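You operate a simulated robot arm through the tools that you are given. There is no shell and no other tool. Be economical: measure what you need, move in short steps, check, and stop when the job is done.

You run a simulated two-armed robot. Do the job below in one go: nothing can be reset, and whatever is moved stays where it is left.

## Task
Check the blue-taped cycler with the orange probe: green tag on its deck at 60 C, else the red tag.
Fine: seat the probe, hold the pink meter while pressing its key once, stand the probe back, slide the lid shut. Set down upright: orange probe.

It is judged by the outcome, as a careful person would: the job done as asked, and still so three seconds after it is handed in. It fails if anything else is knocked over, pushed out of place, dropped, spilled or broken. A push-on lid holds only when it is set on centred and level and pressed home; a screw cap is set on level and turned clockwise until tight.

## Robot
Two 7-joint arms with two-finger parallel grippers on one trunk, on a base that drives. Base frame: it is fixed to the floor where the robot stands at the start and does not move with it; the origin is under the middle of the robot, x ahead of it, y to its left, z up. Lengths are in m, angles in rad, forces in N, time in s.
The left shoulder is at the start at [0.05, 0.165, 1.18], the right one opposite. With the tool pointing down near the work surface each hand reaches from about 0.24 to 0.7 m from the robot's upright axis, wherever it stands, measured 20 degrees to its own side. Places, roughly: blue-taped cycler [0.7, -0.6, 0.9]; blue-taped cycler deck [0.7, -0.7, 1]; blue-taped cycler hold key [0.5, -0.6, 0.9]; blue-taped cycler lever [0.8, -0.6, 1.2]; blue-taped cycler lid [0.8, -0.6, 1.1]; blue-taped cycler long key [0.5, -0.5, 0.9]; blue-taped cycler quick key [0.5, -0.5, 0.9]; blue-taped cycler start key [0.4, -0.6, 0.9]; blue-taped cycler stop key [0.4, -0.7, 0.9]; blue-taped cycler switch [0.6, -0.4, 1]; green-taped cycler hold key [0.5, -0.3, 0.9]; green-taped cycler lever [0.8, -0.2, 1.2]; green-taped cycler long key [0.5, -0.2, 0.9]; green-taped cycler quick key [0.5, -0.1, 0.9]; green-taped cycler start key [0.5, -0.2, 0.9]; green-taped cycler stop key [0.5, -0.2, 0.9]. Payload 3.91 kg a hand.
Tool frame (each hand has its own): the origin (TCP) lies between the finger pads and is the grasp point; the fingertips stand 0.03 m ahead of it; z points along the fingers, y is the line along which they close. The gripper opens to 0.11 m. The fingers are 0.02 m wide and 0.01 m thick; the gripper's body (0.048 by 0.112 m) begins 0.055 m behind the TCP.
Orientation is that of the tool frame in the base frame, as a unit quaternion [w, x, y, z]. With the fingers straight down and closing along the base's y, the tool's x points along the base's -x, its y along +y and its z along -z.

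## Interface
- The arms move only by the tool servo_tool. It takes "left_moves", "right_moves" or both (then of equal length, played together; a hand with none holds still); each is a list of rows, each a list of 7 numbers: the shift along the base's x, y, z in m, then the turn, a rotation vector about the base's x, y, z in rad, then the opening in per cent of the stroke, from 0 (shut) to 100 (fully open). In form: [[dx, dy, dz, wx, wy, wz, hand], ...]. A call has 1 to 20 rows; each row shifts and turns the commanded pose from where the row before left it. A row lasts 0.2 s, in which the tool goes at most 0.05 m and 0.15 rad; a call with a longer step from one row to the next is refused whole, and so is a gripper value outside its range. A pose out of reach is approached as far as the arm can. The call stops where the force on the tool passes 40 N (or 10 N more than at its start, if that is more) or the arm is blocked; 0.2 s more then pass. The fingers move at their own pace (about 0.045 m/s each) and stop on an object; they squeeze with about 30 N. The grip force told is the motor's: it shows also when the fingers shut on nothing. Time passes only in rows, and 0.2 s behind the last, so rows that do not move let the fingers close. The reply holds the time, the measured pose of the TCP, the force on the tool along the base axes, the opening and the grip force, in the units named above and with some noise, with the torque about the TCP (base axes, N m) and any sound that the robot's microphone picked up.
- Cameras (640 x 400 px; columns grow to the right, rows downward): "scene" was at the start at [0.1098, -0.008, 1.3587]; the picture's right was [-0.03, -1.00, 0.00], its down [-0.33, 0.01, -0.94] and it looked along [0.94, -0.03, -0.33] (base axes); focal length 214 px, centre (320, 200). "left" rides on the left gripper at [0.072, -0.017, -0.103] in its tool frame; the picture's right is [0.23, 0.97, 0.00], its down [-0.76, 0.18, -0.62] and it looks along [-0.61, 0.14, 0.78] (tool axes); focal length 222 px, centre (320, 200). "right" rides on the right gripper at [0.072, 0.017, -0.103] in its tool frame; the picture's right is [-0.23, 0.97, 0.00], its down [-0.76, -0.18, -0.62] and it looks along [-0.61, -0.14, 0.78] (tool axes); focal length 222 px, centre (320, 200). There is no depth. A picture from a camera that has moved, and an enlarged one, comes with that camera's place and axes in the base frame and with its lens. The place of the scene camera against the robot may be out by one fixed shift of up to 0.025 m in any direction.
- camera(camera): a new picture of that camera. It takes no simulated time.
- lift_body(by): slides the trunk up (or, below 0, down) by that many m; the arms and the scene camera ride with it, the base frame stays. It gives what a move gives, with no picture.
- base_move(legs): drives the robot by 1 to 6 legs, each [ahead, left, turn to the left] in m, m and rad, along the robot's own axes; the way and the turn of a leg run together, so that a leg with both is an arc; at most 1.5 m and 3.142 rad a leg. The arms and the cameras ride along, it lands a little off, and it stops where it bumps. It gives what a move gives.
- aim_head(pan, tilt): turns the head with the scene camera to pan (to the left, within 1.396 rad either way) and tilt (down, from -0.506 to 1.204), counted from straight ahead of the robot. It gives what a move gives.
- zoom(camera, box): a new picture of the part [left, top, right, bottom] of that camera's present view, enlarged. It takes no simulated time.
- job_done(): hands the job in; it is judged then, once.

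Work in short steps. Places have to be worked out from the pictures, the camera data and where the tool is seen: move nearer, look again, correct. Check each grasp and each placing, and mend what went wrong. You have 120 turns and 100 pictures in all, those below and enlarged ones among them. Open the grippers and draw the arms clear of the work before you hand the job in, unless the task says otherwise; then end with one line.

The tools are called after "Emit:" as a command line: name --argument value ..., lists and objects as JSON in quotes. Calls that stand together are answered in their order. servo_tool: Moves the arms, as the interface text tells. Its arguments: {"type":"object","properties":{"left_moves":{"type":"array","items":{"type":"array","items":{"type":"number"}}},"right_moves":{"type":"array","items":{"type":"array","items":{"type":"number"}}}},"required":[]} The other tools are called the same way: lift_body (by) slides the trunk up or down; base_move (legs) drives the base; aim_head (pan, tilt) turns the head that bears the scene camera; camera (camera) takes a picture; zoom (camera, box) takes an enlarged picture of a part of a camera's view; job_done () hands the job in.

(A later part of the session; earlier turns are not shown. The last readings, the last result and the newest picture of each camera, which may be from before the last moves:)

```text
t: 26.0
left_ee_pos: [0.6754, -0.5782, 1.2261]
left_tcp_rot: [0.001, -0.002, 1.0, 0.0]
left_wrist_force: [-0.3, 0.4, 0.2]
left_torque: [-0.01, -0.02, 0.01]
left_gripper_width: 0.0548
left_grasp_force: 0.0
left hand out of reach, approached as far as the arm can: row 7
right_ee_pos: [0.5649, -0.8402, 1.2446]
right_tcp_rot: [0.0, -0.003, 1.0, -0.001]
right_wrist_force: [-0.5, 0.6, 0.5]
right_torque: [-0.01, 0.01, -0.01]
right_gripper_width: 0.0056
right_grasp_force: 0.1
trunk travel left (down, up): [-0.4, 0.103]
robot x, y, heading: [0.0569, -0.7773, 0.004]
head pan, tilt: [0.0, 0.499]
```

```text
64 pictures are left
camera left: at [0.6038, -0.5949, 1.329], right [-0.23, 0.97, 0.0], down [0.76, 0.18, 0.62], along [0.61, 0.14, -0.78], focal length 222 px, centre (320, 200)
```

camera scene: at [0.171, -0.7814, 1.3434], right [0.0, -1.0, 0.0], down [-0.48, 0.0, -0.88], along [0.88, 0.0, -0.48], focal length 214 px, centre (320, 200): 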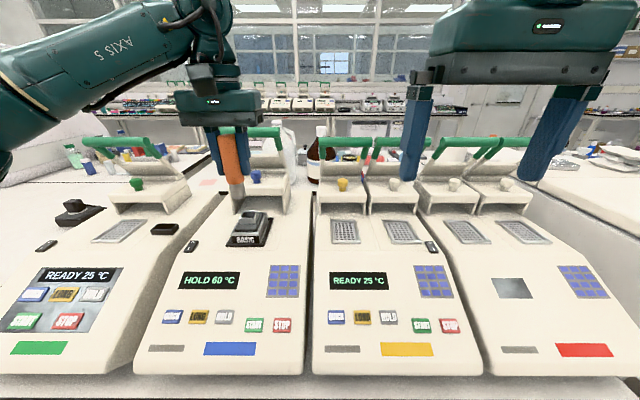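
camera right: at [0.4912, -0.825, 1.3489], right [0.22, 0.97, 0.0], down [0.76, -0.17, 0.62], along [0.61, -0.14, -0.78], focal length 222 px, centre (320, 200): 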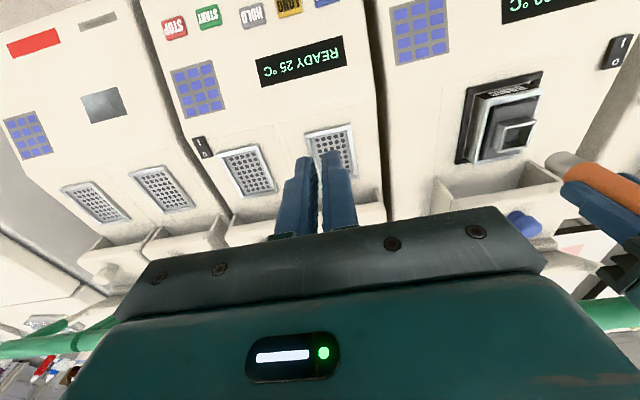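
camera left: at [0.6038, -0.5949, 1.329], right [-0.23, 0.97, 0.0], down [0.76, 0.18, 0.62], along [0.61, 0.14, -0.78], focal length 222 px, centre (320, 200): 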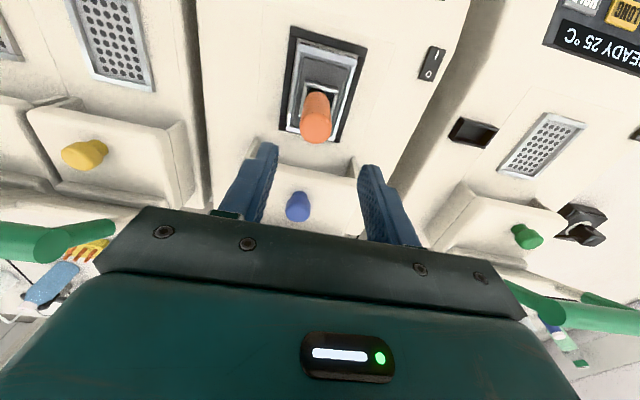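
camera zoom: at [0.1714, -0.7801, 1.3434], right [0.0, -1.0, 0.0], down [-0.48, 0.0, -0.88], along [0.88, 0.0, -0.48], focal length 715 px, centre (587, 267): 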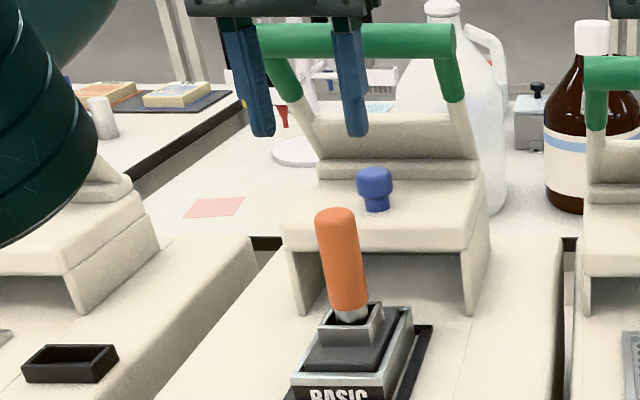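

The probe is seated and standing on its own. I'll retract both hands and drive back to the bench in front of the meter.

Emit:
servo_tool --left_moves '[[-0.045, 0, 0, 0, 0, 0, 50], [-0.045, 0, 0, 0, 0, 0, 50], [-0.045, 0, 0, 0, 0, 0, 70], [-0.04, 0, 0, 0, 0, 0, 70], [0, 0, 0, 0, 0, 0, 70]]' --right_moves '[[-0.045, 0, 0, 0, 0, 0, 0], [-0.045, 0, 0, 0, 0, 0, 0], [-0.045, 0, 0, 0, 0, 0, 0], [-0.04, 0, 0, 0, 0, 0, 0], [0, 0, 0, 0, 0, 0, 0]]'

Emit:
base_move --legs '[[-0.06, 0, 0], [0, 1.05, 0]]'

Emit:
camera --camera "scene"

Emit:
camera --camera "left"

```text
t: 27.2
left_ee_pos: [0.5006, -0.5796, 1.2269]
left_tcp_rot: [0.0, -0.003, 1.0, 0.0]
left_wrist_force: [0.2, 0.3, -0.1]
left_torque: [-0.03, 0.01, 0.02]
left_gripper_width: 0.077
left_grasp_force: 0.0
right_ee_pos: [0.3909, -0.8397, 1.2451]
right_tcp_rot: [0.001, -0.002, 1.0, 0.001]
right_wrist_force: [0.0, -0.3, -1.0]
right_torque: [0.02, 0.0, 0.01]
right_gripper_width: 0.0001
right_grasp_force: 30.1
trunk travel left (down, up): [-0.4, 0.103]
robot x, y, heading: [0.0598, -0.7728, 0.007]
head pan, tilt: [0.0, 0.499]
```

```text
t: 37.3
left_ee_pos: [0.4291, 0.4729, 1.2281]
left_tcp_rot: [0.0, -0.008, 1.0, -0.001]
left_wrist_force: [0.6, 0.2, -0.3]
left_torque: [0.0, -0.01, 0.01]
left_gripper_width: 0.0772
left_grasp_force: 0.0
right_ee_pos: [0.3215, 0.2119, 1.2466]
right_tcp_rot: [0.0, -0.007, 1.0, 0.001]
right_wrist_force: [-0.5, 0.0, -0.4]
right_torque: [-0.02, 0.01, -0.01]
right_gripper_width: 0.0001
right_grasp_force: 30.4
trunk travel left (down, up): [-0.4, 0.103]
robot x, y, heading: [-0.0099, 0.271, 0.012]
head pan, tilt: [0.0, 0.499]
```

```text
63 pictures are left
camera scene: at [0.1008, 0.2684, 1.3435], right [0.01, -1.0, 0.0], down [-0.48, -0.01, -0.88], along [0.88, 0.01, -0.48], focal length 214 px, centre (320, 200)
```

scene: 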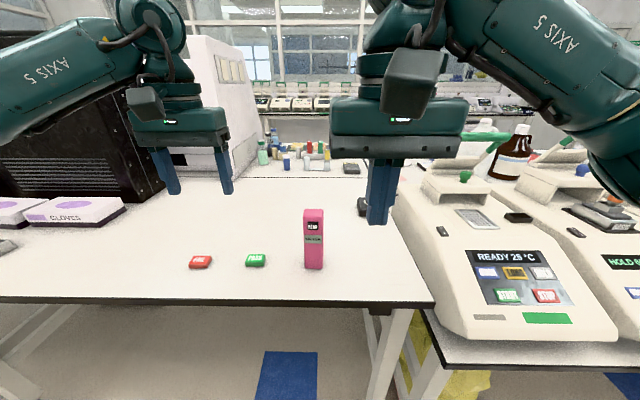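

```text
62 pictures are left
camera left: at [0.3574, 0.4548, 1.3294], right [-0.24, 0.97, 0.0], down [0.76, 0.19, 0.62], along [0.6, 0.15, -0.78], focal length 222 px, centre (320, 200)
```

left: 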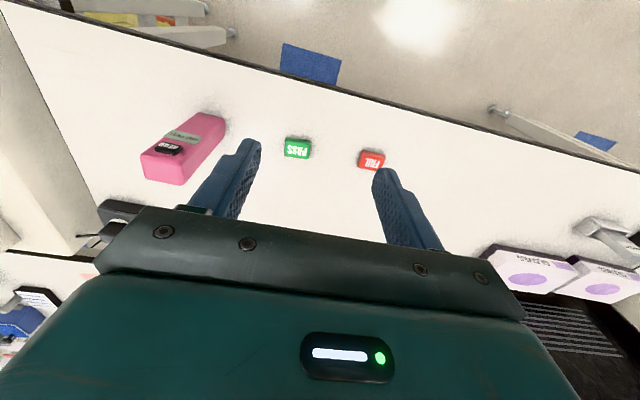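

The meter is near (0.56, 0.29) and about 0.18 tall. I'll bring the left hand over it, keep the right hand aside, and look.

Emit:
servo_tool --left_moves '[[0, 0, 0, 0, 0, 0, 90], [0.02, -0.045, 0, 0, 0, 0, 90], [0.02, -0.045, 0, 0, 0, 0, 90], [0.02, -0.045, 0, 0, 0, 0, 90], [0.01, -0.048, 0, 0, 0, 0, 90], [0, 0, 0, 0, 0, 0, 90]]' --right_moves '[[0, -0.045, 0, 0, 0, 0, 0], [0, -0.045, 0, 0, 0, 0, 0], [0, -0.045, 0, 0, 0, 0, 0], [0, 0, 0, 0, 0, 0, 0], [0, 0, 0, 0, 0, 0, 0], [0, 0, 0, 0, 0, 0, 0]]'

Emit:
camera --camera "left"

Emit:
zoom --camera "scene" --box '[260, 150, 380, 290]'

```text
t: 38.7
left_ee_pos: [0.4976, 0.2906, 1.2279]
left_tcp_rot: [0.0, -0.008, 1.0, 0.0]
left_wrist_force: [0.1, 0.6, 0.2]
left_torque: [-0.01, -0.01, 0.01]
left_gripper_width: 0.0989
left_grasp_force: 0.1
right_ee_pos: [0.3237, 0.0769, 1.2438]
right_tcp_rot: [0.0, -0.008, 1.0, 0.0]
right_wrist_force: [0.6, 0.6, 0.0]
right_torque: [-0.04, 0.02, -0.01]
right_gripper_width: 0.0001
right_grasp_force: 29.3
trunk travel left (down, up): [-0.4, 0.103]
robot x, y, heading: [-0.0084, 0.2679, 0.013]
head pan, tilt: [0.0, 0.499]
```

```text
61 pictures are left
camera left: at [0.4268, 0.2716, 1.3296], right [-0.24, 0.97, 0.0], down [0.76, 0.19, 0.62], along [0.6, 0.15, -0.78], focal length 222 px, centre (320, 200)
```

left: 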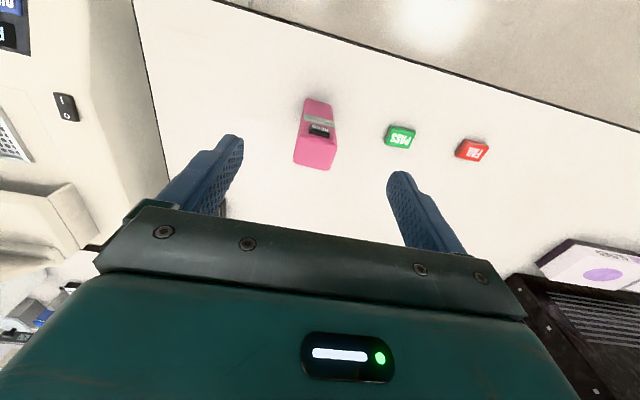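

```text
2.86 times, centred on (320, 220) of scene
camera zoom: at [0.101, 0.2692, 1.3434], right [0.02, -1.0, 0.0], down [-0.48, -0.01, -0.88], along [0.88, 0.01, -0.48], focal length 613 px, centre (320, 143)
```

zoom: 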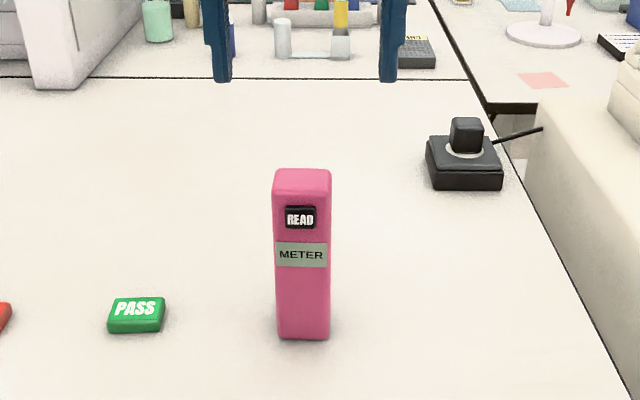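

Meter top centre is about (0.556, 0.297, 1.065). I'll descend around it to z 1.10 and check centring before closing.

Emit:
servo_tool --left_moves '[[0.03, 0.003, -0.02, 0, 0, 0, 90], [0.028, 0.003, -0.035, 0, 0, 0, 90], [0, 0, -0.035, 0, 0, 0, 90], [0, 0, -0.035, 0, 0, 0, 90], [0, 0, 0, 0, 0, 0, 90]]'

Emit:
camera --camera "left"

Emit:
zoom --camera "scene" --box '[260, 150, 380, 290]'

```text
t: 39.9
left_ee_pos: [0.5582, 0.2968, 1.1027]
left_tcp_rot: [0.0, -0.007, 1.0, -0.001]
left_wrist_force: [-1.9, 0.9, 0.4]
left_torque: [0.02, 0.05, 0.01]
left_gripper_width: 0.0991
left_grasp_force: 0.0
right_ee_pos: [0.3228, 0.0768, 1.2448]
right_tcp_rot: [-0.001, -0.008, 1.0, 0.0]
right_wrist_force: [-1.0, -0.3, -0.3]
right_torque: [0.02, 0.0, 0.04]
right_gripper_width: 0.0001
right_grasp_force: 29.9
trunk travel left (down, up): [-0.4, 0.103]
robot x, y, heading: [-0.0088, 0.2689, 0.015]
head pan, tilt: [0.0, 0.499]
```

```text
59 pictures are left
camera left: at [0.4858, 0.2777, 1.2047], right [-0.24, 0.97, 0.0], down [0.76, 0.19, 0.62], along [0.61, 0.15, -0.78], focal length 222 px, centre (320, 200)
```

left: 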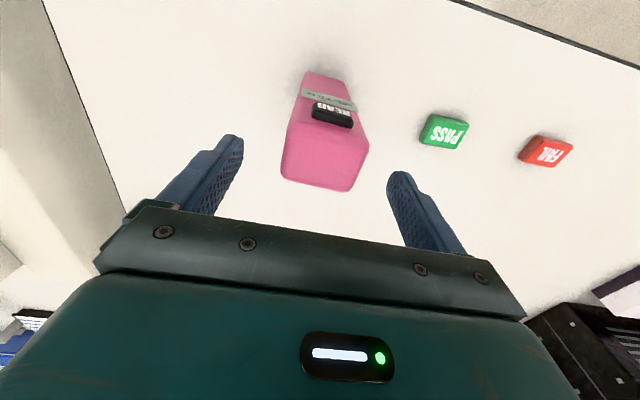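

```text
2.86 times, centred on (320, 220) of scene
camera zoom: at [0.1006, 0.2683, 1.3435], right [0.01, -1.0, 0.0], down [-0.48, -0.01, -0.88], along [0.88, 0.01, -0.48], focal length 613 px, centre (320, 143)
```

zoom: 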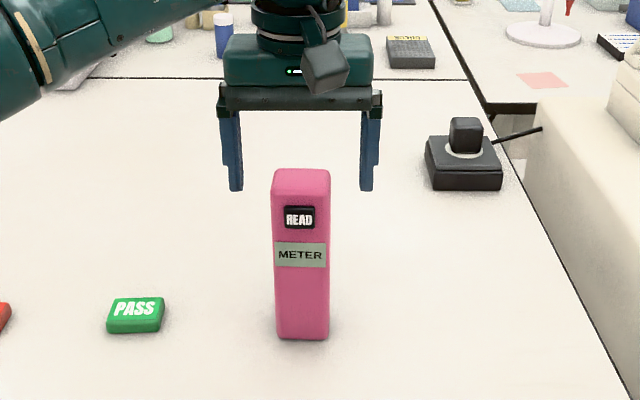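

It is well centred (about +0.002 in y to add). I'll descend to z ≈ 1.033 and close on the meter.

Emit:
servo_tool --left_moves '[[0, 0.002, -0.025, 0, 0, 0, 90], [0, 0, -0.025, 0, 0, 0, 90], [0, 0, -0.02, 0, 0, 0, 90], [0, 0, 0, 0, 0, 0, 20], [0, 0, 0, 0, 0, 0, 20], [0, 0, 0, 0, 0, 0, 20], [0, 0, 0, 0, 0, 0, 20], [0, 0, 0, 0, 0, 0, 20]]'

Emit:
zoom --camera "scene" --box '[260, 150, 380, 290]'

Emit:
camera --camera "right"

```text
t: 41.7
left_ee_pos: [0.5582, 0.2968, 1.0346]
left_tcp_rot: [0.002, -0.007, 1.0, -0.001]
left_wrist_force: [6.4, -5.6, 30.1]
left_torque: [-0.08, 0.22, -0.01]
left_gripper_width: 0.0504
left_grasp_force: 29.9
right_ee_pos: [0.3211, 0.0741, 1.2453]
right_tcp_rot: [0.001, -0.008, 1.0, -0.001]
right_wrist_force: [-0.4, 0.2, -0.4]
right_torque: [-0.02, 0.03, 0.0]
right_gripper_width: 0.0002
right_grasp_force: 29.7
trunk travel left (down, up): [-0.4, 0.103]
robot x, y, heading: [-0.01, 0.2722, 0.02]
head pan, tilt: [0.0, 0.499]
```

```text
2.86 times, centred on (320, 220) of scene
camera zoom: at [0.0987, 0.2674, 1.3438], right [0.01, -1.0, 0.0], down [-0.48, -0.01, -0.88], along [0.88, 0.01, -0.48], focal length 613 px, centre (320, 143)
```

zoom: 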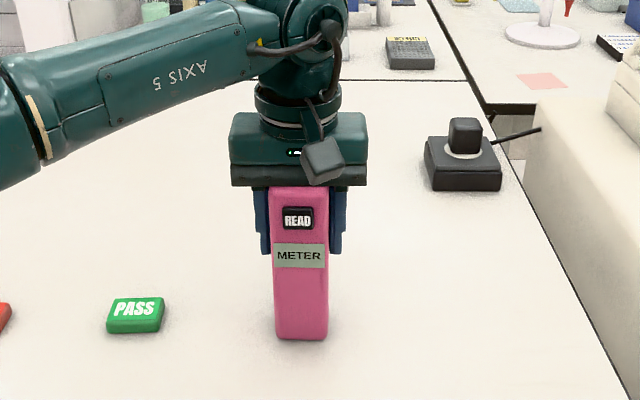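

```text
56 pictures are left
camera right: at [0.2486, 0.0903, 1.3487], right [0.21, 0.98, 0.0], down [0.76, -0.17, 0.62], along [0.61, -0.13, -0.78], focal length 222 px, centre (320, 200)
```

right: 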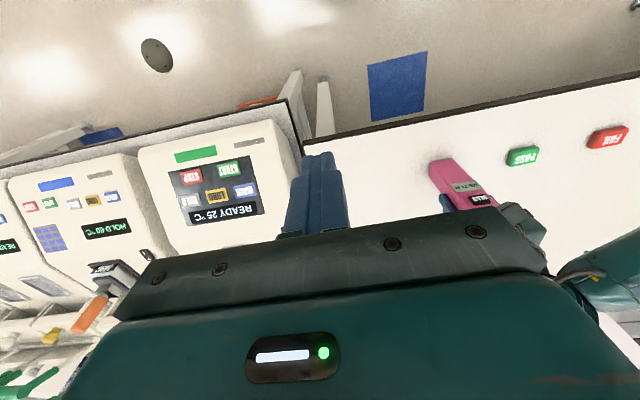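

The hand body is resting on the meter's top (30 N up). I'll ease up a few mm while gripping and re-read.

Emit:
servo_tool --left_moves '[[0, 0, 0.002, 0, 0, 0, 20], [0, 0, 0, 0, 0, 0, 20]]'

Emit:
zoom --camera "left" --box '[200, 40, 440, 220]'

```text
t: 42.3
left_ee_pos: [0.5576, 0.2968, 1.0343]
left_tcp_rot: [0.002, -0.008, 1.0, 0.0]
left_wrist_force: [5.8, -6.2, 20.8]
left_torque: [-0.37, 0.03, 0.06]
left_gripper_width: 0.0501
left_grasp_force: 30.2
right_ee_pos: [0.3224, 0.0752, 1.2459]
right_tcp_rot: [0.001, -0.007, 1.0, 0.0]
right_wrist_force: [0.2, -0.7, -0.2]
right_torque: [-0.02, 0.03, 0.0]
right_gripper_width: 0.0
right_grasp_force: 30.2
trunk travel left (down, up): [-0.4, 0.103]
robot x, y, heading: [-0.0045, 0.2713, 0.016]
head pan, tilt: [0.0, 0.499]
```

```text
2.22 times, centred on (320, 130) of left
camera zoom: at [0.4859, 0.2782, 1.1365], right [-0.24, 0.97, 0.0], down [0.76, 0.19, 0.63], along [0.61, 0.15, -0.78], focal length 494 px, centre (320, 356)
```

zoom: 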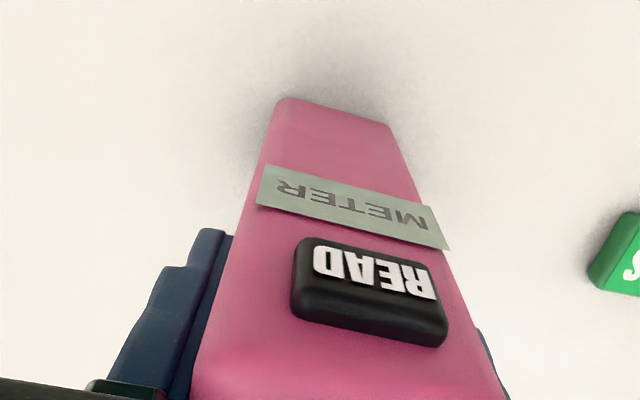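

The meter is firmly held; READ key centre is about (0.531, 0.300, 1.053) on its front face. I'll ease the left hand and swing the right hand, fingers shut, to point forward at key height but off to the side.

Emit:
servo_tool --left_moves '[[0, 0, 0.003, 0, 0, 0, 20], [0, 0, 0, 0, 0, 0, 20], [0, 0, 0, 0, 0, 0, 20], [0, 0, 0, 0, 0, 0, 20], [0, 0, 0, 0, 0, 0, 20], [0, 0, 0, 0, 0, 0, 20], [0, 0, 0, 0, 0, 0, 20], [0, 0, 0, 0, 0, 0, 20], [0, 0, 0, 0, 0, 0, 20], [0, 0, 0, 0, 0, 0, 20], [0, 0, 0, 0, 0, 0, 20]]' --right_moves '[[0.0128, 0.0045, -0.0146, 0, -0.14, 0, 0], [0.0128, 0.0045, -0.0146, 0, -0.14, 0, 0], [0.0128, 0.0045, -0.0146, 0, -0.14, 0, 0], [0.0128, 0.0045, -0.0146, 0, -0.14, 0, 0], [0.0128, 0.0045, -0.0146, 0, -0.14, 0, 0], [0.0128, 0.0045, -0.0146, 0, -0.14, 0, 0], [0.0128, 0.0045, -0.0146, 0, -0.14, 0, 0], [0.0128, 0.0045, -0.0146, 0, -0.14, 0, 0], [0.0128, 0.0045, -0.0146, 0, -0.14, 0, 0], [0.0128, 0.0045, -0.0146, 0, -0.14, 0, 0], [0, 0, 0, 0, 0, 0, 0]]'

Emit:
camera --camera "scene"

Emit:
camera --camera "left"

```text
t: 44.7
left_ee_pos: [0.558, 0.2976, 1.0373]
left_tcp_rot: [0.001, -0.009, 1.0, 0.0]
left_wrist_force: [0.7, -0.3, -1.3]
left_torque: [0.0, 0.0, -0.02]
left_gripper_width: 0.0498
left_grasp_force: 30.4
right_ee_pos: [0.4437, 0.1202, 1.1137]
right_tcp_rot: [0.589, -0.006, 0.808, -0.004]
right_wrist_force: [-0.1, -0.3, 0.4]
right_torque: [0.01, 0.01, 0.04]
right_gripper_width: 0.0
right_grasp_force: 30.0
right hand out of reach, approached as far as the arm can: row 8, 10
trunk travel left (down, up): [-0.4, 0.103]
robot x, y, heading: [-0.0095, 0.2712, 0.017]
head pan, tilt: [0.0, 0.499]
```

```text
54 pictures are left
camera scene: at [0.101, 0.2684, 1.3434], right [0.01, -1.0, 0.0], down [-0.48, -0.01, -0.88], along [0.88, 0.01, -0.48], focal length 214 px, centre (320, 200)
```

scene: 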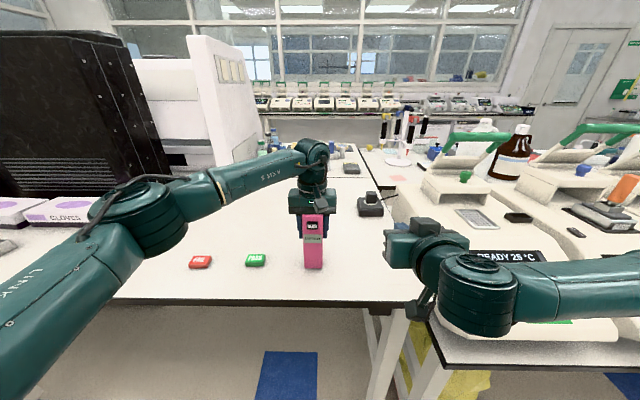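

```text
53 pictures are left
camera left: at [0.4866, 0.2792, 1.1385], right [-0.24, 0.97, 0.0], down [0.76, 0.19, 0.62], along [0.6, 0.15, -0.78], focal length 222 px, centre (320, 200)
```

left: 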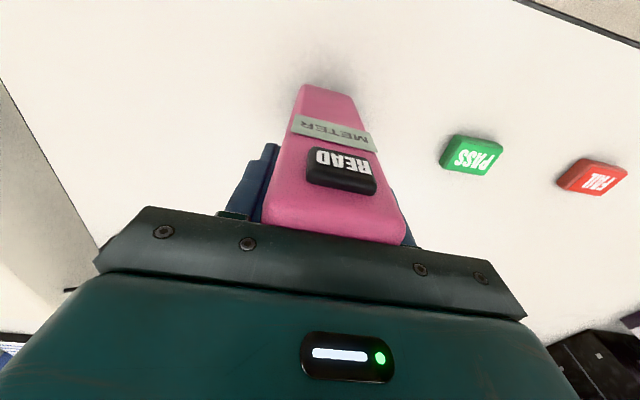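

The right hand now points forward, about 18° below horizontal. I'll slide it left in front of the key, staying about 3 cm short.

Emit:
servo_tool --right_moves '[[0, 0.03, -0.018, 0, 0, 0, 0], [0, 0.03, -0.018, 0, 0, 0, 0], [0.0, 0.03, -0.013, 0, 0, 0, 0], [0.0, 0.03, 0, 0, 0, 0, 0], [0.0, 0.03, 0, 0, 0, 0, 0], [0, 0.03, 0, 0, 0, 0, 0], [0, 0, 0, 0, 0, 0, 0]]'

Emit:
camera --camera "scene"

Emit:
camera --camera "left"

```text
t: 46.3
left_ee_pos: [0.5585, 0.2974, 1.0363]
left_tcp_rot: [0.0, -0.007, 1.0, 0.0]
left_wrist_force: [0.0, -0.7, -0.8]
left_torque: [-0.03, -0.01, -0.01]
left_gripper_width: 0.0496
left_grasp_force: 29.8
right_ee_pos: [0.4434, 0.2977, 1.0655]
right_tcp_rot: [0.59, -0.006, 0.808, -0.005]
right_wrist_force: [-0.1, 0.9, -0.4]
right_torque: [0.01, 0.03, -0.02]
right_gripper_width: 0.0003
right_grasp_force: 29.8
trunk travel left (down, up): [-0.4, 0.103]
robot x, y, heading: [-0.0072, 0.2731, 0.014]
head pan, tilt: [0.0, 0.499]
```

```text
52 pictures are left
camera scene: at [0.101, 0.268, 1.3434], right [0.01, -1.0, 0.0], down [-0.48, -0.01, -0.88], along [0.88, 0.01, -0.48], focal length 214 px, centre (320, 200)
```

scene: 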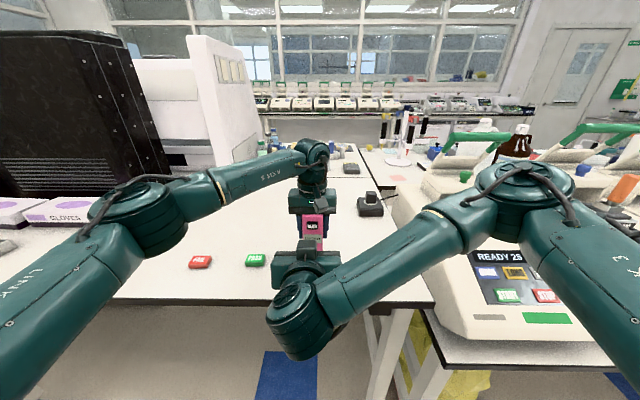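

```text
51 pictures are left
camera left: at [0.4866, 0.2789, 1.1385], right [-0.24, 0.97, 0.0], down [0.76, 0.19, 0.62], along [0.6, 0.15, -0.78], focal length 222 px, centre (320, 200)
```

left: 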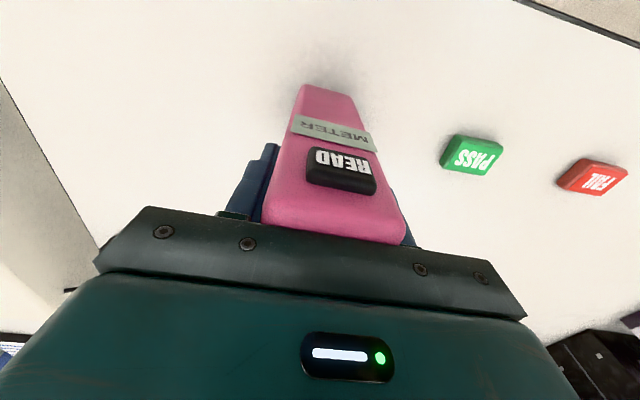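

The hand is in line. I'll approach to about 2.5 cm from the key and look from the left camera.

Emit:
servo_tool --right_moves '[[0.015, 0.001, 0, 0, 0, 0, 0], [0.015, 0.001, 0, 0, 0, 0, 0], [0, 0, 0, 0, 0, 0, 0]]'

Emit:
camera --camera "left"

Emit:
camera --camera "right"

```text
t: 47.1
left_ee_pos: [0.5568, 0.2964, 1.0363]
left_tcp_rot: [0.0, -0.007, 1.0, 0.0]
left_wrist_force: [-0.4, -0.4, -0.1]
left_torque: [0.02, -0.01, 0.0]
left_gripper_width: 0.0501
left_grasp_force: 29.9
right_ee_pos: [0.4744, 0.3014, 1.0658]
right_tcp_rot: [0.589, -0.006, 0.808, -0.004]
right_wrist_force: [-1.0, 0.5, 0.1]
right_torque: [-0.01, 0.04, 0.03]
right_gripper_width: 0.0
right_grasp_force: 29.7
trunk travel left (down, up): [-0.4, 0.103]
robot x, y, heading: [-0.0023, 0.2733, 0.009]
head pan, tilt: [0.0, 0.499]
```

```text
50 pictures are left
camera left: at [0.4866, 0.2791, 1.1385], right [-0.24, 0.97, 0.0], down [0.76, 0.19, 0.62], along [0.6, 0.15, -0.78], focal length 222 px, centre (320, 200)
```

left: 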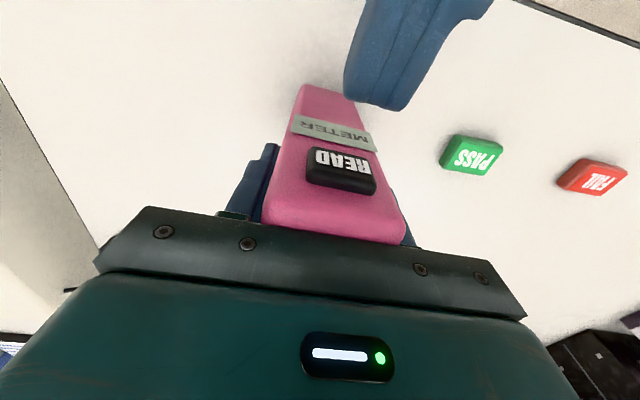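

```text
49 pictures are left
camera right: at [0.3524, 0.3164, 1.0288], right [0.07, 0.98, 0.2], down [-0.36, -0.17, 0.92], along [0.93, -0.13, 0.34], focal length 222 px, centre (320, 200)
```

right: 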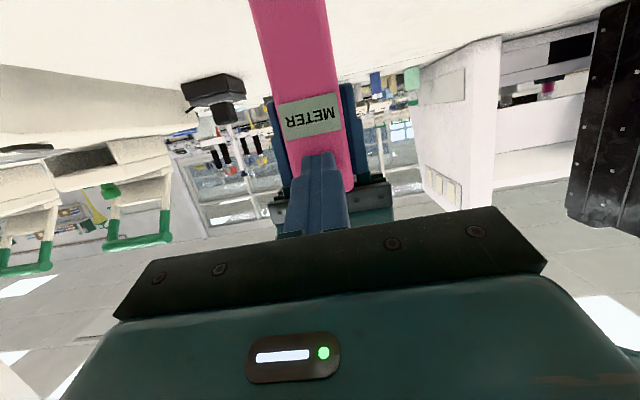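

Fingers are aligned; I'll shift +0.004 z, -0.002 y and press slowly forward.

Emit:
servo_tool --right_moves '[[0.006, -0.002, 0.004, 0, 0, 0, 0], [0.005, 0, 0, 0, 0, 0, 0], [0.004, 0, 0, 0, 0, 0, 0], [0, 0, 0, 0, 0, 0, 0]]'

Emit:
camera --camera "left"

```text
t: 48.1
left_ee_pos: [0.5576, 0.2963, 1.0373]
left_tcp_rot: [0.0, -0.008, 1.0, 0.0]
left_wrist_force: [-0.2, -0.4, 0.3]
left_torque: [-0.04, -0.04, 0.05]
left_gripper_width: 0.0502
left_grasp_force: 30.1
right_ee_pos: [0.4874, 0.2981, 1.0702]
right_tcp_rot: [0.589, -0.005, 0.808, -0.005]
right_wrist_force: [0.7, 0.4, -0.5]
right_torque: [0.03, -0.03, 0.01]
right_gripper_width: 0.0
right_grasp_force: 30.3
trunk travel left (down, up): [-0.4, 0.103]
robot x, y, heading: [-0.0068, 0.2708, 0.013]
head pan, tilt: [0.0, 0.499]
```

```text
48 pictures are left
camera left: at [0.4866, 0.2792, 1.1385], right [-0.24, 0.97, 0.0], down [0.76, 0.19, 0.62], along [0.6, 0.15, -0.78], focal length 222 px, centre (320, 200)
```

left: 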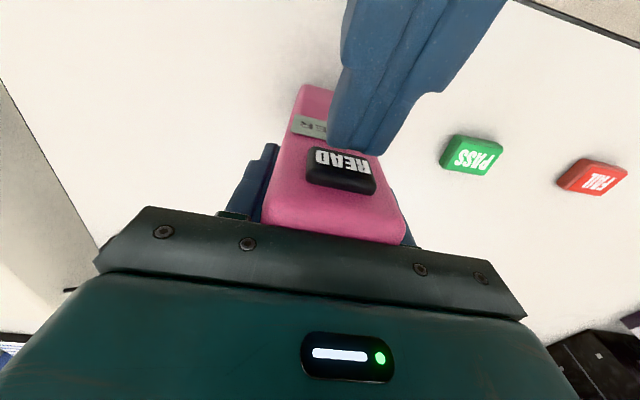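

The tip is just short of the key. I'll advance in 3 mm steps.

Emit:
servo_tool --right_moves '[[0.004, -0.001, 0, 0, 0, 0, 0], [0.003, 0, 0, 0, 0, 0, 0], [0.003, 0, 0, 0, 0, 0, 0], [0, 0, 0, 0, 0, 0, 0]]'

Emit:
camera --camera "left"

```text
t: 49.1
left_ee_pos: [0.5596, 0.2985, 1.0358]
left_tcp_rot: [0.002, -0.008, 1.0, 0.0]
left_wrist_force: [20.4, -2.6, -2.6]
left_torque: [0.03, 0.58, 0.04]
left_gripper_width: 0.0499
left_grasp_force: 30.0
right_ee_pos: [0.4981, 0.2982, 1.0691]
right_tcp_rot: [0.588, -0.007, 0.808, -0.004]
right_wrist_force: [-20.4, 1.9, 3.1]
right_torque: [0.02, -0.09, 0.08]
right_gripper_width: 0.0002
right_grasp_force: 29.9
trunk travel left (down, up): [-0.4, 0.103]
robot x, y, heading: [-0.0056, 0.2714, 0.013]
head pan, tilt: [0.0, 0.499]
heard: click
```

```text
47 pictures are left
camera left: at [0.4875, 0.2798, 1.1383], right [-0.24, 0.97, 0.0], down [0.76, 0.19, 0.63], along [0.61, 0.15, -0.78], focal length 222 px, centre (320, 200)
```

left: 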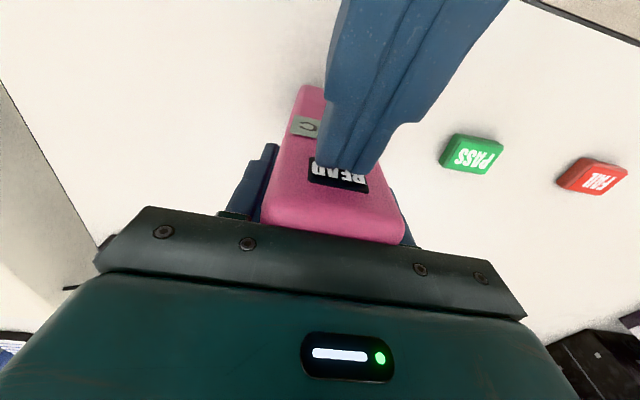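

A click was heard, so the key is pressed. The label now shows something ending in "C". I'll back straight off and read it.

Emit:
servo_tool --right_moves '[[-0.02, 0, 0, 0, 0, 0, 0], [-0.035, 0, 0, 0, 0, 0, 0], [-0.03, -0.02, 0, 0, 0, 0, 0], [0, 0, 0, 0, 0, 0, 0]]'

Emit:
zoom --camera "left" --box '[240, 70, 440, 230]'

```text
t: 50.1
left_ee_pos: [0.5586, 0.2971, 1.0368]
left_tcp_rot: [0.0, -0.008, 1.0, 0.0]
left_wrist_force: [0.1, -0.6, -0.1]
left_torque: [-0.01, -0.02, 0.01]
left_gripper_width: 0.0499
left_grasp_force: 30.2
right_ee_pos: [0.4142, 0.2775, 1.0693]
right_tcp_rot: [0.589, -0.005, 0.808, -0.005]
right_wrist_force: [0.0, 0.4, 0.2]
right_torque: [0.02, 0.01, 0.0]
right_gripper_width: 0.0
right_grasp_force: 29.7
trunk travel left (down, up): [-0.4, 0.103]
robot x, y, heading: [-0.0066, 0.2733, 0.011]
head pan, tilt: [0.0, 0.499]
```

```text
2.50 times, centred on (340, 150) of left
camera zoom: at [0.4868, 0.2793, 1.1384], right [-0.24, 0.97, 0.0], down [0.76, 0.19, 0.62], along [0.6, 0.15, -0.78], focal length 555 px, centre (270, 325)
```

zoom: 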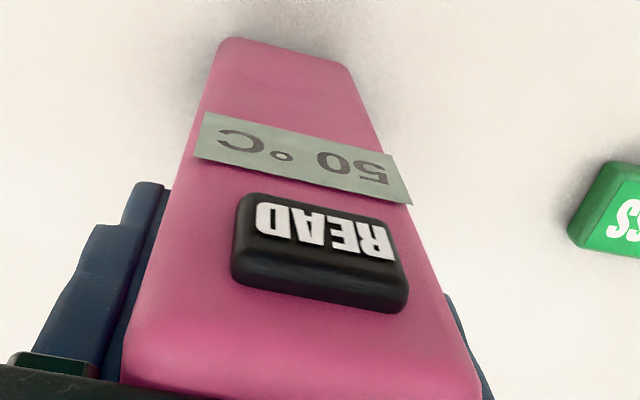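

It appears to read 50 °C; I'll zoom to confirm the digit.

Emit:
zoom --camera "left" --box '[295, 105, 385, 160]'

```text
7.11 times, centred on (340, 132) of left
camera zoom: at [0.4868, 0.2793, 1.1384], right [-0.24, 0.97, 0.0], down [0.76, 0.19, 0.62], along [0.6, 0.15, -0.78], focal length 1580 px, centre (178, 680)
```

zoom: 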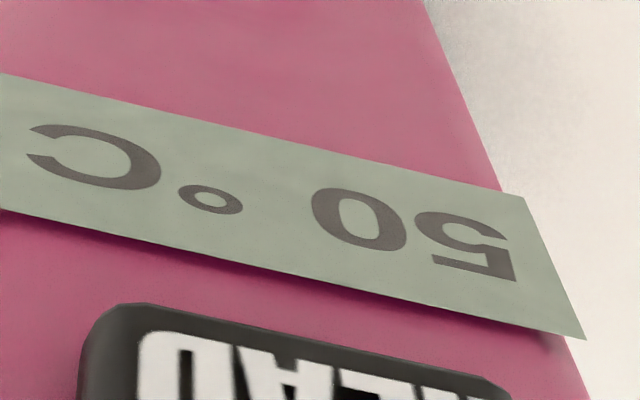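

The meter reads 50 °C, not 60, so the red tag is needed. I'll set the meter's weight on the bench, release it, lift off, and fold the right hand back to pointing down.

Emit:
servo_tool --left_moves '[[0, 0, -0.0015, 0, 0, 0, 20], [0, 0, 0, 0, 0, 0, 20], [0, 0, 0, 0, 0, 0, 90], [0, 0, 0, 0, 0, 0, 90], [0, 0, 0, 0, 0, 0, 90], [0, 0, 0, 0, 0, 0, 90], [0, 0, 0.02, 0, 0, 0, 90], [0, 0, 0.04, 0, 0, 0, 90], [0, 0, 0.045, 0, 0, 0, 90], [0, 0, 0.045, 0, 0, 0, 90], [0, 0, 0.045, 0, 0, 0, 90], [0, 0, 0, 0, 0, 0, 90], [0, 0, 0, 0, 0, 0, 90], [0, 0, 0, 0, 0, 0, 90]]' --right_moves '[[0, -0.04, 0, 0, 0, 0, 0], [0, -0.04, 0, 0, 0, 0, 0], [0, -0.04, 0, 0, 0, 0, 0], [0, -0.04, 0.01, 0, 0, 0, 0], [-0.01, 0, 0.02, 0, 0.14, 0, 0], [-0.01, 0, 0.02, 0, 0.14, 0, 0], [-0.01, 0, 0.02, 0, 0.14, 0, 0], [-0.01, 0, 0.02, 0, 0.14, 0, 0], [-0.01, 0, 0.02, 0, 0.14, 0, 0], [-0.01, 0, 0.02, 0, 0.14, 0, 0], [-0.01, 0, 0.02, 0, 0.14, 0, 0], [-0.01, 0, 0.02, 0, 0.14, 0, 0], [-0.01, 0, 0.02, 0, 0.14, 0, 0], [0, 0, 0, 0, 0, 0, 0]]'

Emit:
base_move --legs '[[0, 0.25, 0]]'

Emit:
camera --camera "scene"

Emit:
camera --camera "left"

```text
t: 53.1
left_ee_pos: [0.5582, 0.2967, 1.2316]
left_tcp_rot: [0.0, -0.007, 1.0, 0.0]
left_wrist_force: [-1.0, 1.2, 0.3]
left_torque: [-0.02, 0.01, -0.02]
left_gripper_width: 0.0989
left_grasp_force: 0.0
right_ee_pos: [0.3492, 0.1275, 1.253]
right_tcp_rot: [-0.001, -0.008, 1.0, 0.001]
right_wrist_force: [-0.4, 0.5, -0.3]
right_torque: [-0.02, -0.06, 0.0]
right_gripper_width: 0.0
right_grasp_force: 30.3
right hand out of reach, approached as far as the arm can: row 4, 5
trunk travel left (down, up): [-0.4, 0.103]
robot x, y, heading: [-0.0048, 0.268, 0.015]
head pan, tilt: [0.0, 0.499]
```

```text
t: 55.9
left_ee_pos: [0.5559, 0.5377, 1.2304]
left_tcp_rot: [0.0, -0.004, 1.0, 0.0]
left_wrist_force: [-0.2, -0.2, 0.3]
left_torque: [0.01, -0.02, 0.04]
left_gripper_width: 0.0991
left_grasp_force: 0.1
right_ee_pos: [0.346, 0.3697, 1.2526]
right_tcp_rot: [0.0, -0.004, 1.0, 0.0]
right_wrist_force: [0.2, -0.6, 0.5]
right_torque: [0.01, -0.01, -0.02]
right_gripper_width: 0.0
right_grasp_force: 29.7
trunk travel left (down, up): [-0.4, 0.103]
robot x, y, heading: [-0.0133, 0.5184, 0.007]
head pan, tilt: [0.0, 0.499]
```

```text
44 pictures are left
camera scene: at [0.0982, 0.5134, 1.3435], right [0.01, -1.0, 0.0], down [-0.48, 0.0, -0.88], along [0.88, 0.01, -0.48], focal length 214 px, centre (320, 200)
```

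scene: 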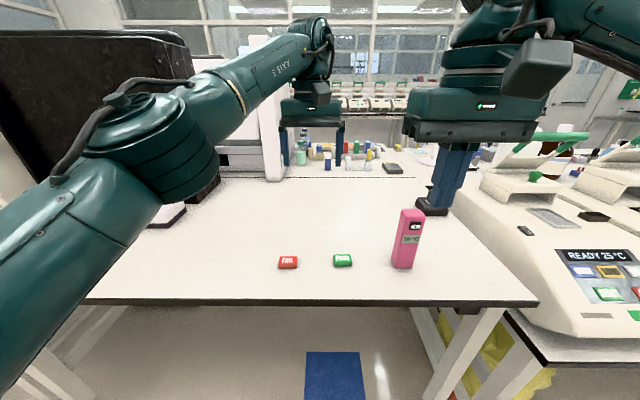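

```text
43 pictures are left
camera left: at [0.4841, 0.5202, 1.3331], right [-0.23, 0.97, 0.0], down [0.76, 0.18, 0.62], along [0.61, 0.15, -0.78], focal length 222 px, centre (320, 200)
```

left: 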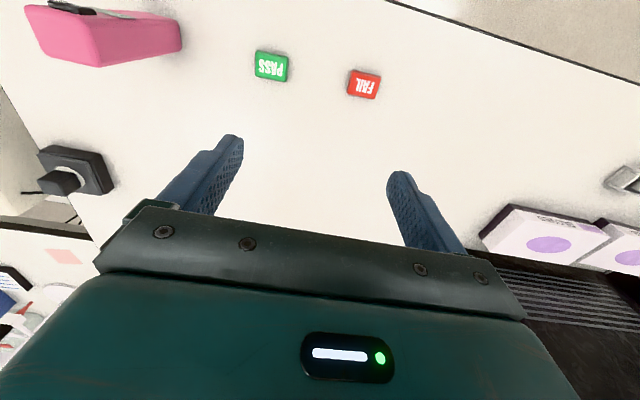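

The FAIL tag is at about (0.548, 0.615). I'll move over it at z ≈ 1.05 and check.

Emit:
servo_tool --left_moves '[[-0.004, 0.038, -0.02, 0, 0, 0, 80], [-0.004, 0.039, -0.02, 0, 0, 0, 80], [0, 0, -0.047, 0, 0, 0, 80], [0, 0, -0.047, 0, 0, 0, 80], [0, 0, -0.046, 0, 0, 0, 80], [0, 0, 0, 0, 0, 0, 80]]'

Emit:
camera --camera "left"

```text
t: 57.3
left_ee_pos: [0.5476, 0.6129, 1.051]
left_tcp_rot: [0.0, -0.003, 1.0, -0.001]
left_wrist_force: [-0.5, -0.4, 0.6]
left_torque: [-0.01, 0.0, -0.01]
left_gripper_width: 0.0879
left_grasp_force: 0.1
right_ee_pos: [0.3456, 0.369, 1.2543]
right_tcp_rot: [0.001, -0.004, 1.0, 0.0]
right_wrist_force: [-0.3, 0.1, -0.3]
right_torque: [0.02, -0.02, -0.02]
right_gripper_width: 0.0001
right_grasp_force: 29.9
trunk travel left (down, up): [-0.4, 0.103]
robot x, y, heading: [-0.0088, 0.5161, 0.002]
head pan, tilt: [0.0, 0.499]
```

```text
42 pictures are left
camera left: at [0.4772, 0.5955, 1.1529], right [-0.23, 0.97, 0.0], down [0.76, 0.18, 0.62], along [0.61, 0.15, -0.78], focal length 222 px, centre (320, 200)
```

left: 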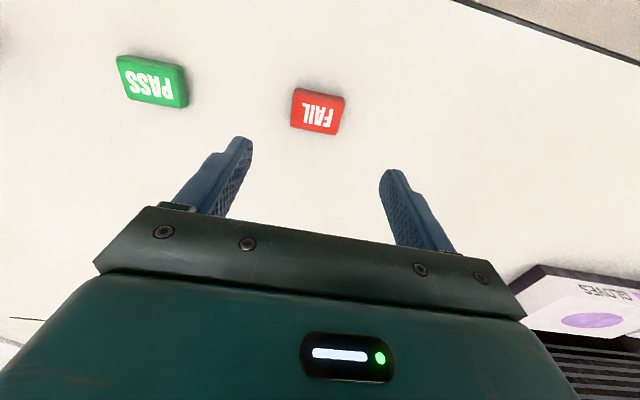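

Well centred. I'll descend so the fingertips reach just above the bench, and close gently.

Emit:
servo_tool --left_moves '[[0, 0, -0.035, 0, 0, 0, 80], [0, 0, -0.035, 0, 0, 0, 80], [0, 0, -0.03, 0, 0, 0, 80], [0, 0, -0.008, 0, 0, 0, 80], [0, 0, -0.006, 0, 0, 0, 80], [0, 0, 0, 0, 0, 0, 80]]'

Emit:
camera --camera "left"

```text
t: 58.5
left_ee_pos: [0.5445, 0.6117, 0.9509]
left_tcp_rot: [0.003, -0.004, 1.0, -0.002]
left_wrist_force: [-16.4, 1.1, 18.2]
left_torque: [0.91, 0.66, 0.77]
left_gripper_width: 0.0887
left_grasp_force: 0.7
right_ee_pos: [0.3436, 0.3714, 1.2538]
right_tcp_rot: [0.002, -0.004, 1.0, 0.0]
right_wrist_force: [0.8, 0.0, 0.6]
right_torque: [0.03, -0.02, 0.01]
right_gripper_width: 0.0
right_grasp_force: 30.1
trunk travel left (down, up): [-0.4, 0.103]
robot x, y, heading: [-0.0082, 0.5185, 0.007]
head pan, tilt: [0.0, 0.499]
stopped in row 5 (left hand): the force on the tool passed its limit at 46 N (the readings are from after the stop); the commanded pose is now the measured one
```

```text
41 pictures are left
camera left: at [0.4724, 0.5949, 1.0517], right [-0.23, 0.97, -0.01], down [0.76, 0.19, 0.63], along [0.61, 0.14, -0.78], focal length 222 px, centre (320, 200)
```

left: 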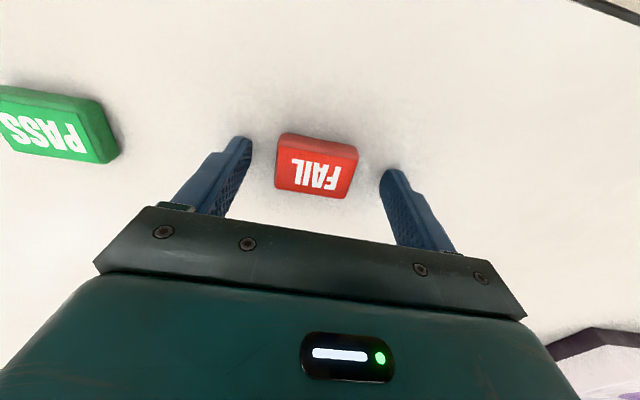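

The bench is at z ≈ 0.92 (fingertips touched it). I'll lift 3 mm and close on the tag.

Emit:
servo_tool --left_moves '[[0, 0, 0.003, 0, 0, 0, 80], [0, 0, 0, 0, 0, 0, 20], [0, 0, 0, 0, 0, 0, 20], [0, 0, 0, 0, 0, 0, 20], [0, 0, 0, 0, 0, 0, 20], [0, 0, 0, 0, 0, 0, 20]]'

Emit:
camera --camera "left"

```text
t: 59.9
left_ee_pos: [0.5478, 0.6135, 0.952]
left_tcp_rot: [0.004, -0.005, 1.0, -0.002]
left_wrist_force: [4.0, 3.4, 4.9]
left_torque: [0.28, -0.1, -0.15]
left_gripper_width: 0.0489
left_grasp_force: 29.9
right_ee_pos: [0.3453, 0.3711, 1.2543]
right_tcp_rot: [0.001, -0.004, 1.0, 0.0]
right_wrist_force: [0.7, 0.1, 0.5]
right_torque: [0.01, -0.01, -0.04]
right_gripper_width: 0.0
right_grasp_force: 29.2
trunk travel left (down, up): [-0.4, 0.103]
robot x, y, heading: [-0.0095, 0.5169, 0.007]
head pan, tilt: [0.0, 0.499]
```

```text
40 pictures are left
camera left: at [0.4751, 0.596, 1.0515], right [-0.23, 0.97, -0.01], down [0.75, 0.18, 0.63], along [0.61, 0.14, -0.78], focal length 222 px, centre (320, 200)
```

left: 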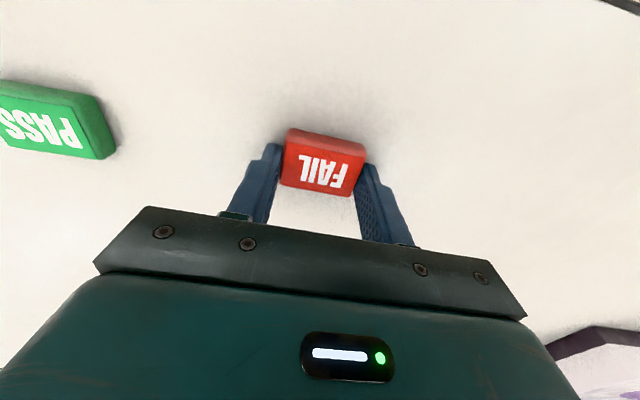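

The tag is gripped (0.049). I'll lift it and drive to the blue cycler.

Emit:
servo_tool --left_moves '[[0, 0, 0.04, 0, 0, 0, 20], [0, 0, 0.05, 0, 0, 0, 20], [0, 0, 0.05, 0, 0, 0, 20], [-0.01, 0, 0.045, 0, 0, 0, 20], [-0.02, 0, 0.045, 0, 0, 0, 20], [-0.02, 0, 0.04, 0, 0, 0, 20], [0, 0, 0, 0, 0, 0, 20]]'

Emit:
base_move --legs '[[0, -1.37, 0], [0.07, 0, 0]]'

Emit:
camera --camera "scene"

Emit:
camera --camera "left"

```text
t: 61.5
left_ee_pos: [0.4987, 0.6105, 1.2225]
left_tcp_rot: [0.003, -0.003, 1.0, -0.001]
left_wrist_force: [0.2, 0.2, -0.1]
left_torque: [-0.02, -0.01, -0.01]
left_gripper_width: 0.0487
left_grasp_force: 30.3
right_ee_pos: [0.3458, 0.3701, 1.2532]
right_tcp_rot: [-0.001, -0.003, 1.0, 0.001]
right_wrist_force: [-0.1, 0.8, -0.6]
right_torque: [0.0, -0.01, 0.03]
right_gripper_width: 0.0
right_grasp_force: 30.0
trunk travel left (down, up): [-0.4, 0.103]
robot x, y, heading: [-0.0072, 0.5206, 0.009]
head pan, tilt: [0.0, 0.499]
```

```text
t: 74.3
left_ee_pos: [0.5592, -0.777, 1.223]
left_tcp_rot: [0.004, 0.012, 1.0, -0.002]
left_wrist_force: [0.6, -0.1, -1.3]
left_torque: [-0.02, 0.0, -0.02]
left_gripper_width: 0.0487
left_grasp_force: 29.7
right_ee_pos: [0.3981, -1.0128, 1.2544]
right_tcp_rot: [0.0, 0.012, 1.0, -0.001]
right_wrist_force: [1.0, 0.2, -0.1]
right_torque: [0.0, 0.0, -0.01]
right_gripper_width: 0.0002
right_grasp_force: 30.1
trunk travel left (down, up): [-0.4, 0.103]
robot x, y, heading: [0.0493, -0.8518, -0.025]
head pan, tilt: [0.0, 0.499]
```

```text
39 pictures are left
camera scene: at [0.1557, -0.8623, 1.3434], right [-0.03, -1.0, 0.0], down [-0.48, 0.01, -0.88], along [0.88, -0.02, -0.48], focal length 214 px, centre (320, 200)
```

scene: 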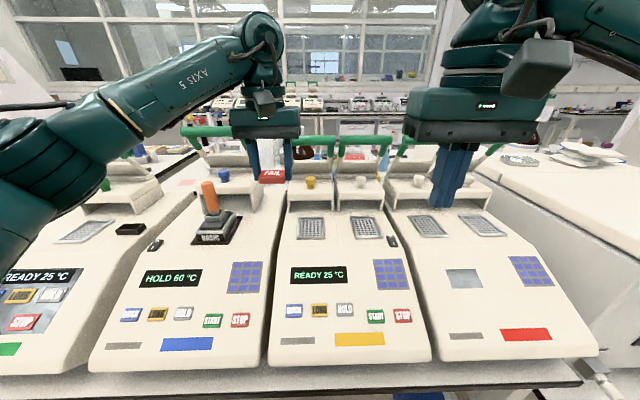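

```text
38 pictures are left
camera left: at [0.4859, -0.792, 1.3238], right [-0.2, 0.98, 0.0], down [0.76, 0.16, 0.63], along [0.62, 0.12, -0.78], focal length 222 px, centre (320, 200)
```

left: 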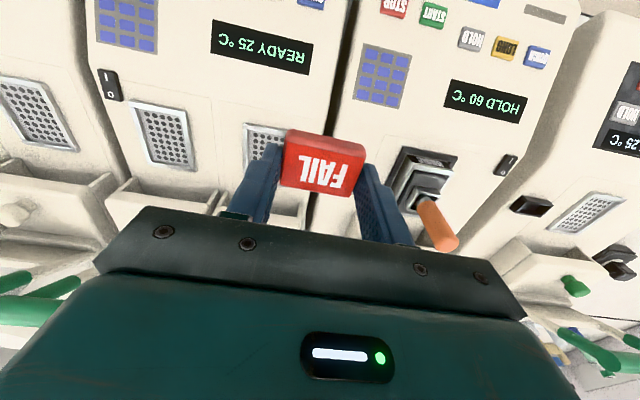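

I'll zoom to choose a spot on the flat deck right of the block, outside the lid's outline.

Emit:
zoom --camera "scene" --box '[150, 150, 310, 270]'

Emit:
zoom --camera "left" --box '[330, 80, 530, 230]'

```text
3.33 times, centred on (230, 210) of scene
camera zoom: at [0.1557, -0.8623, 1.3434], right [-0.03, -1.0, 0.0], down [-0.48, 0.01, -0.88], along [0.88, -0.02, -0.48], focal length 715 px, centre (620, 167)
```

zoom: 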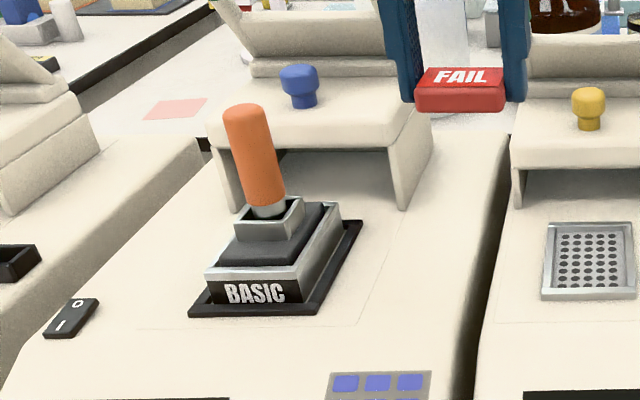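

```text
2.67 times, centred on (430, 155) of left
camera zoom: at [0.4859, -0.792, 1.3238], right [-0.2, 0.98, 0.0], down [0.76, 0.16, 0.63], along [0.62, 0.12, -0.78], focal length 592 px, centre (27, 320)
```

zoom: 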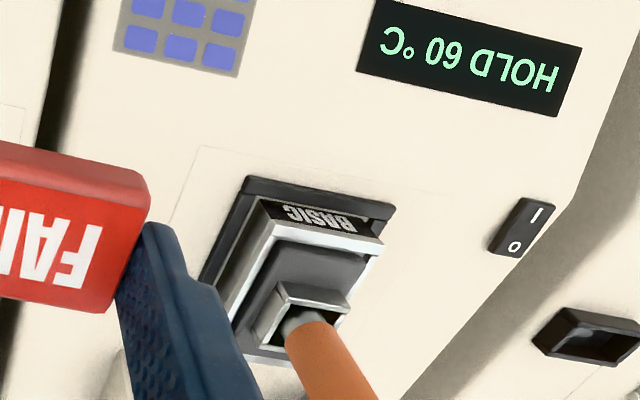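

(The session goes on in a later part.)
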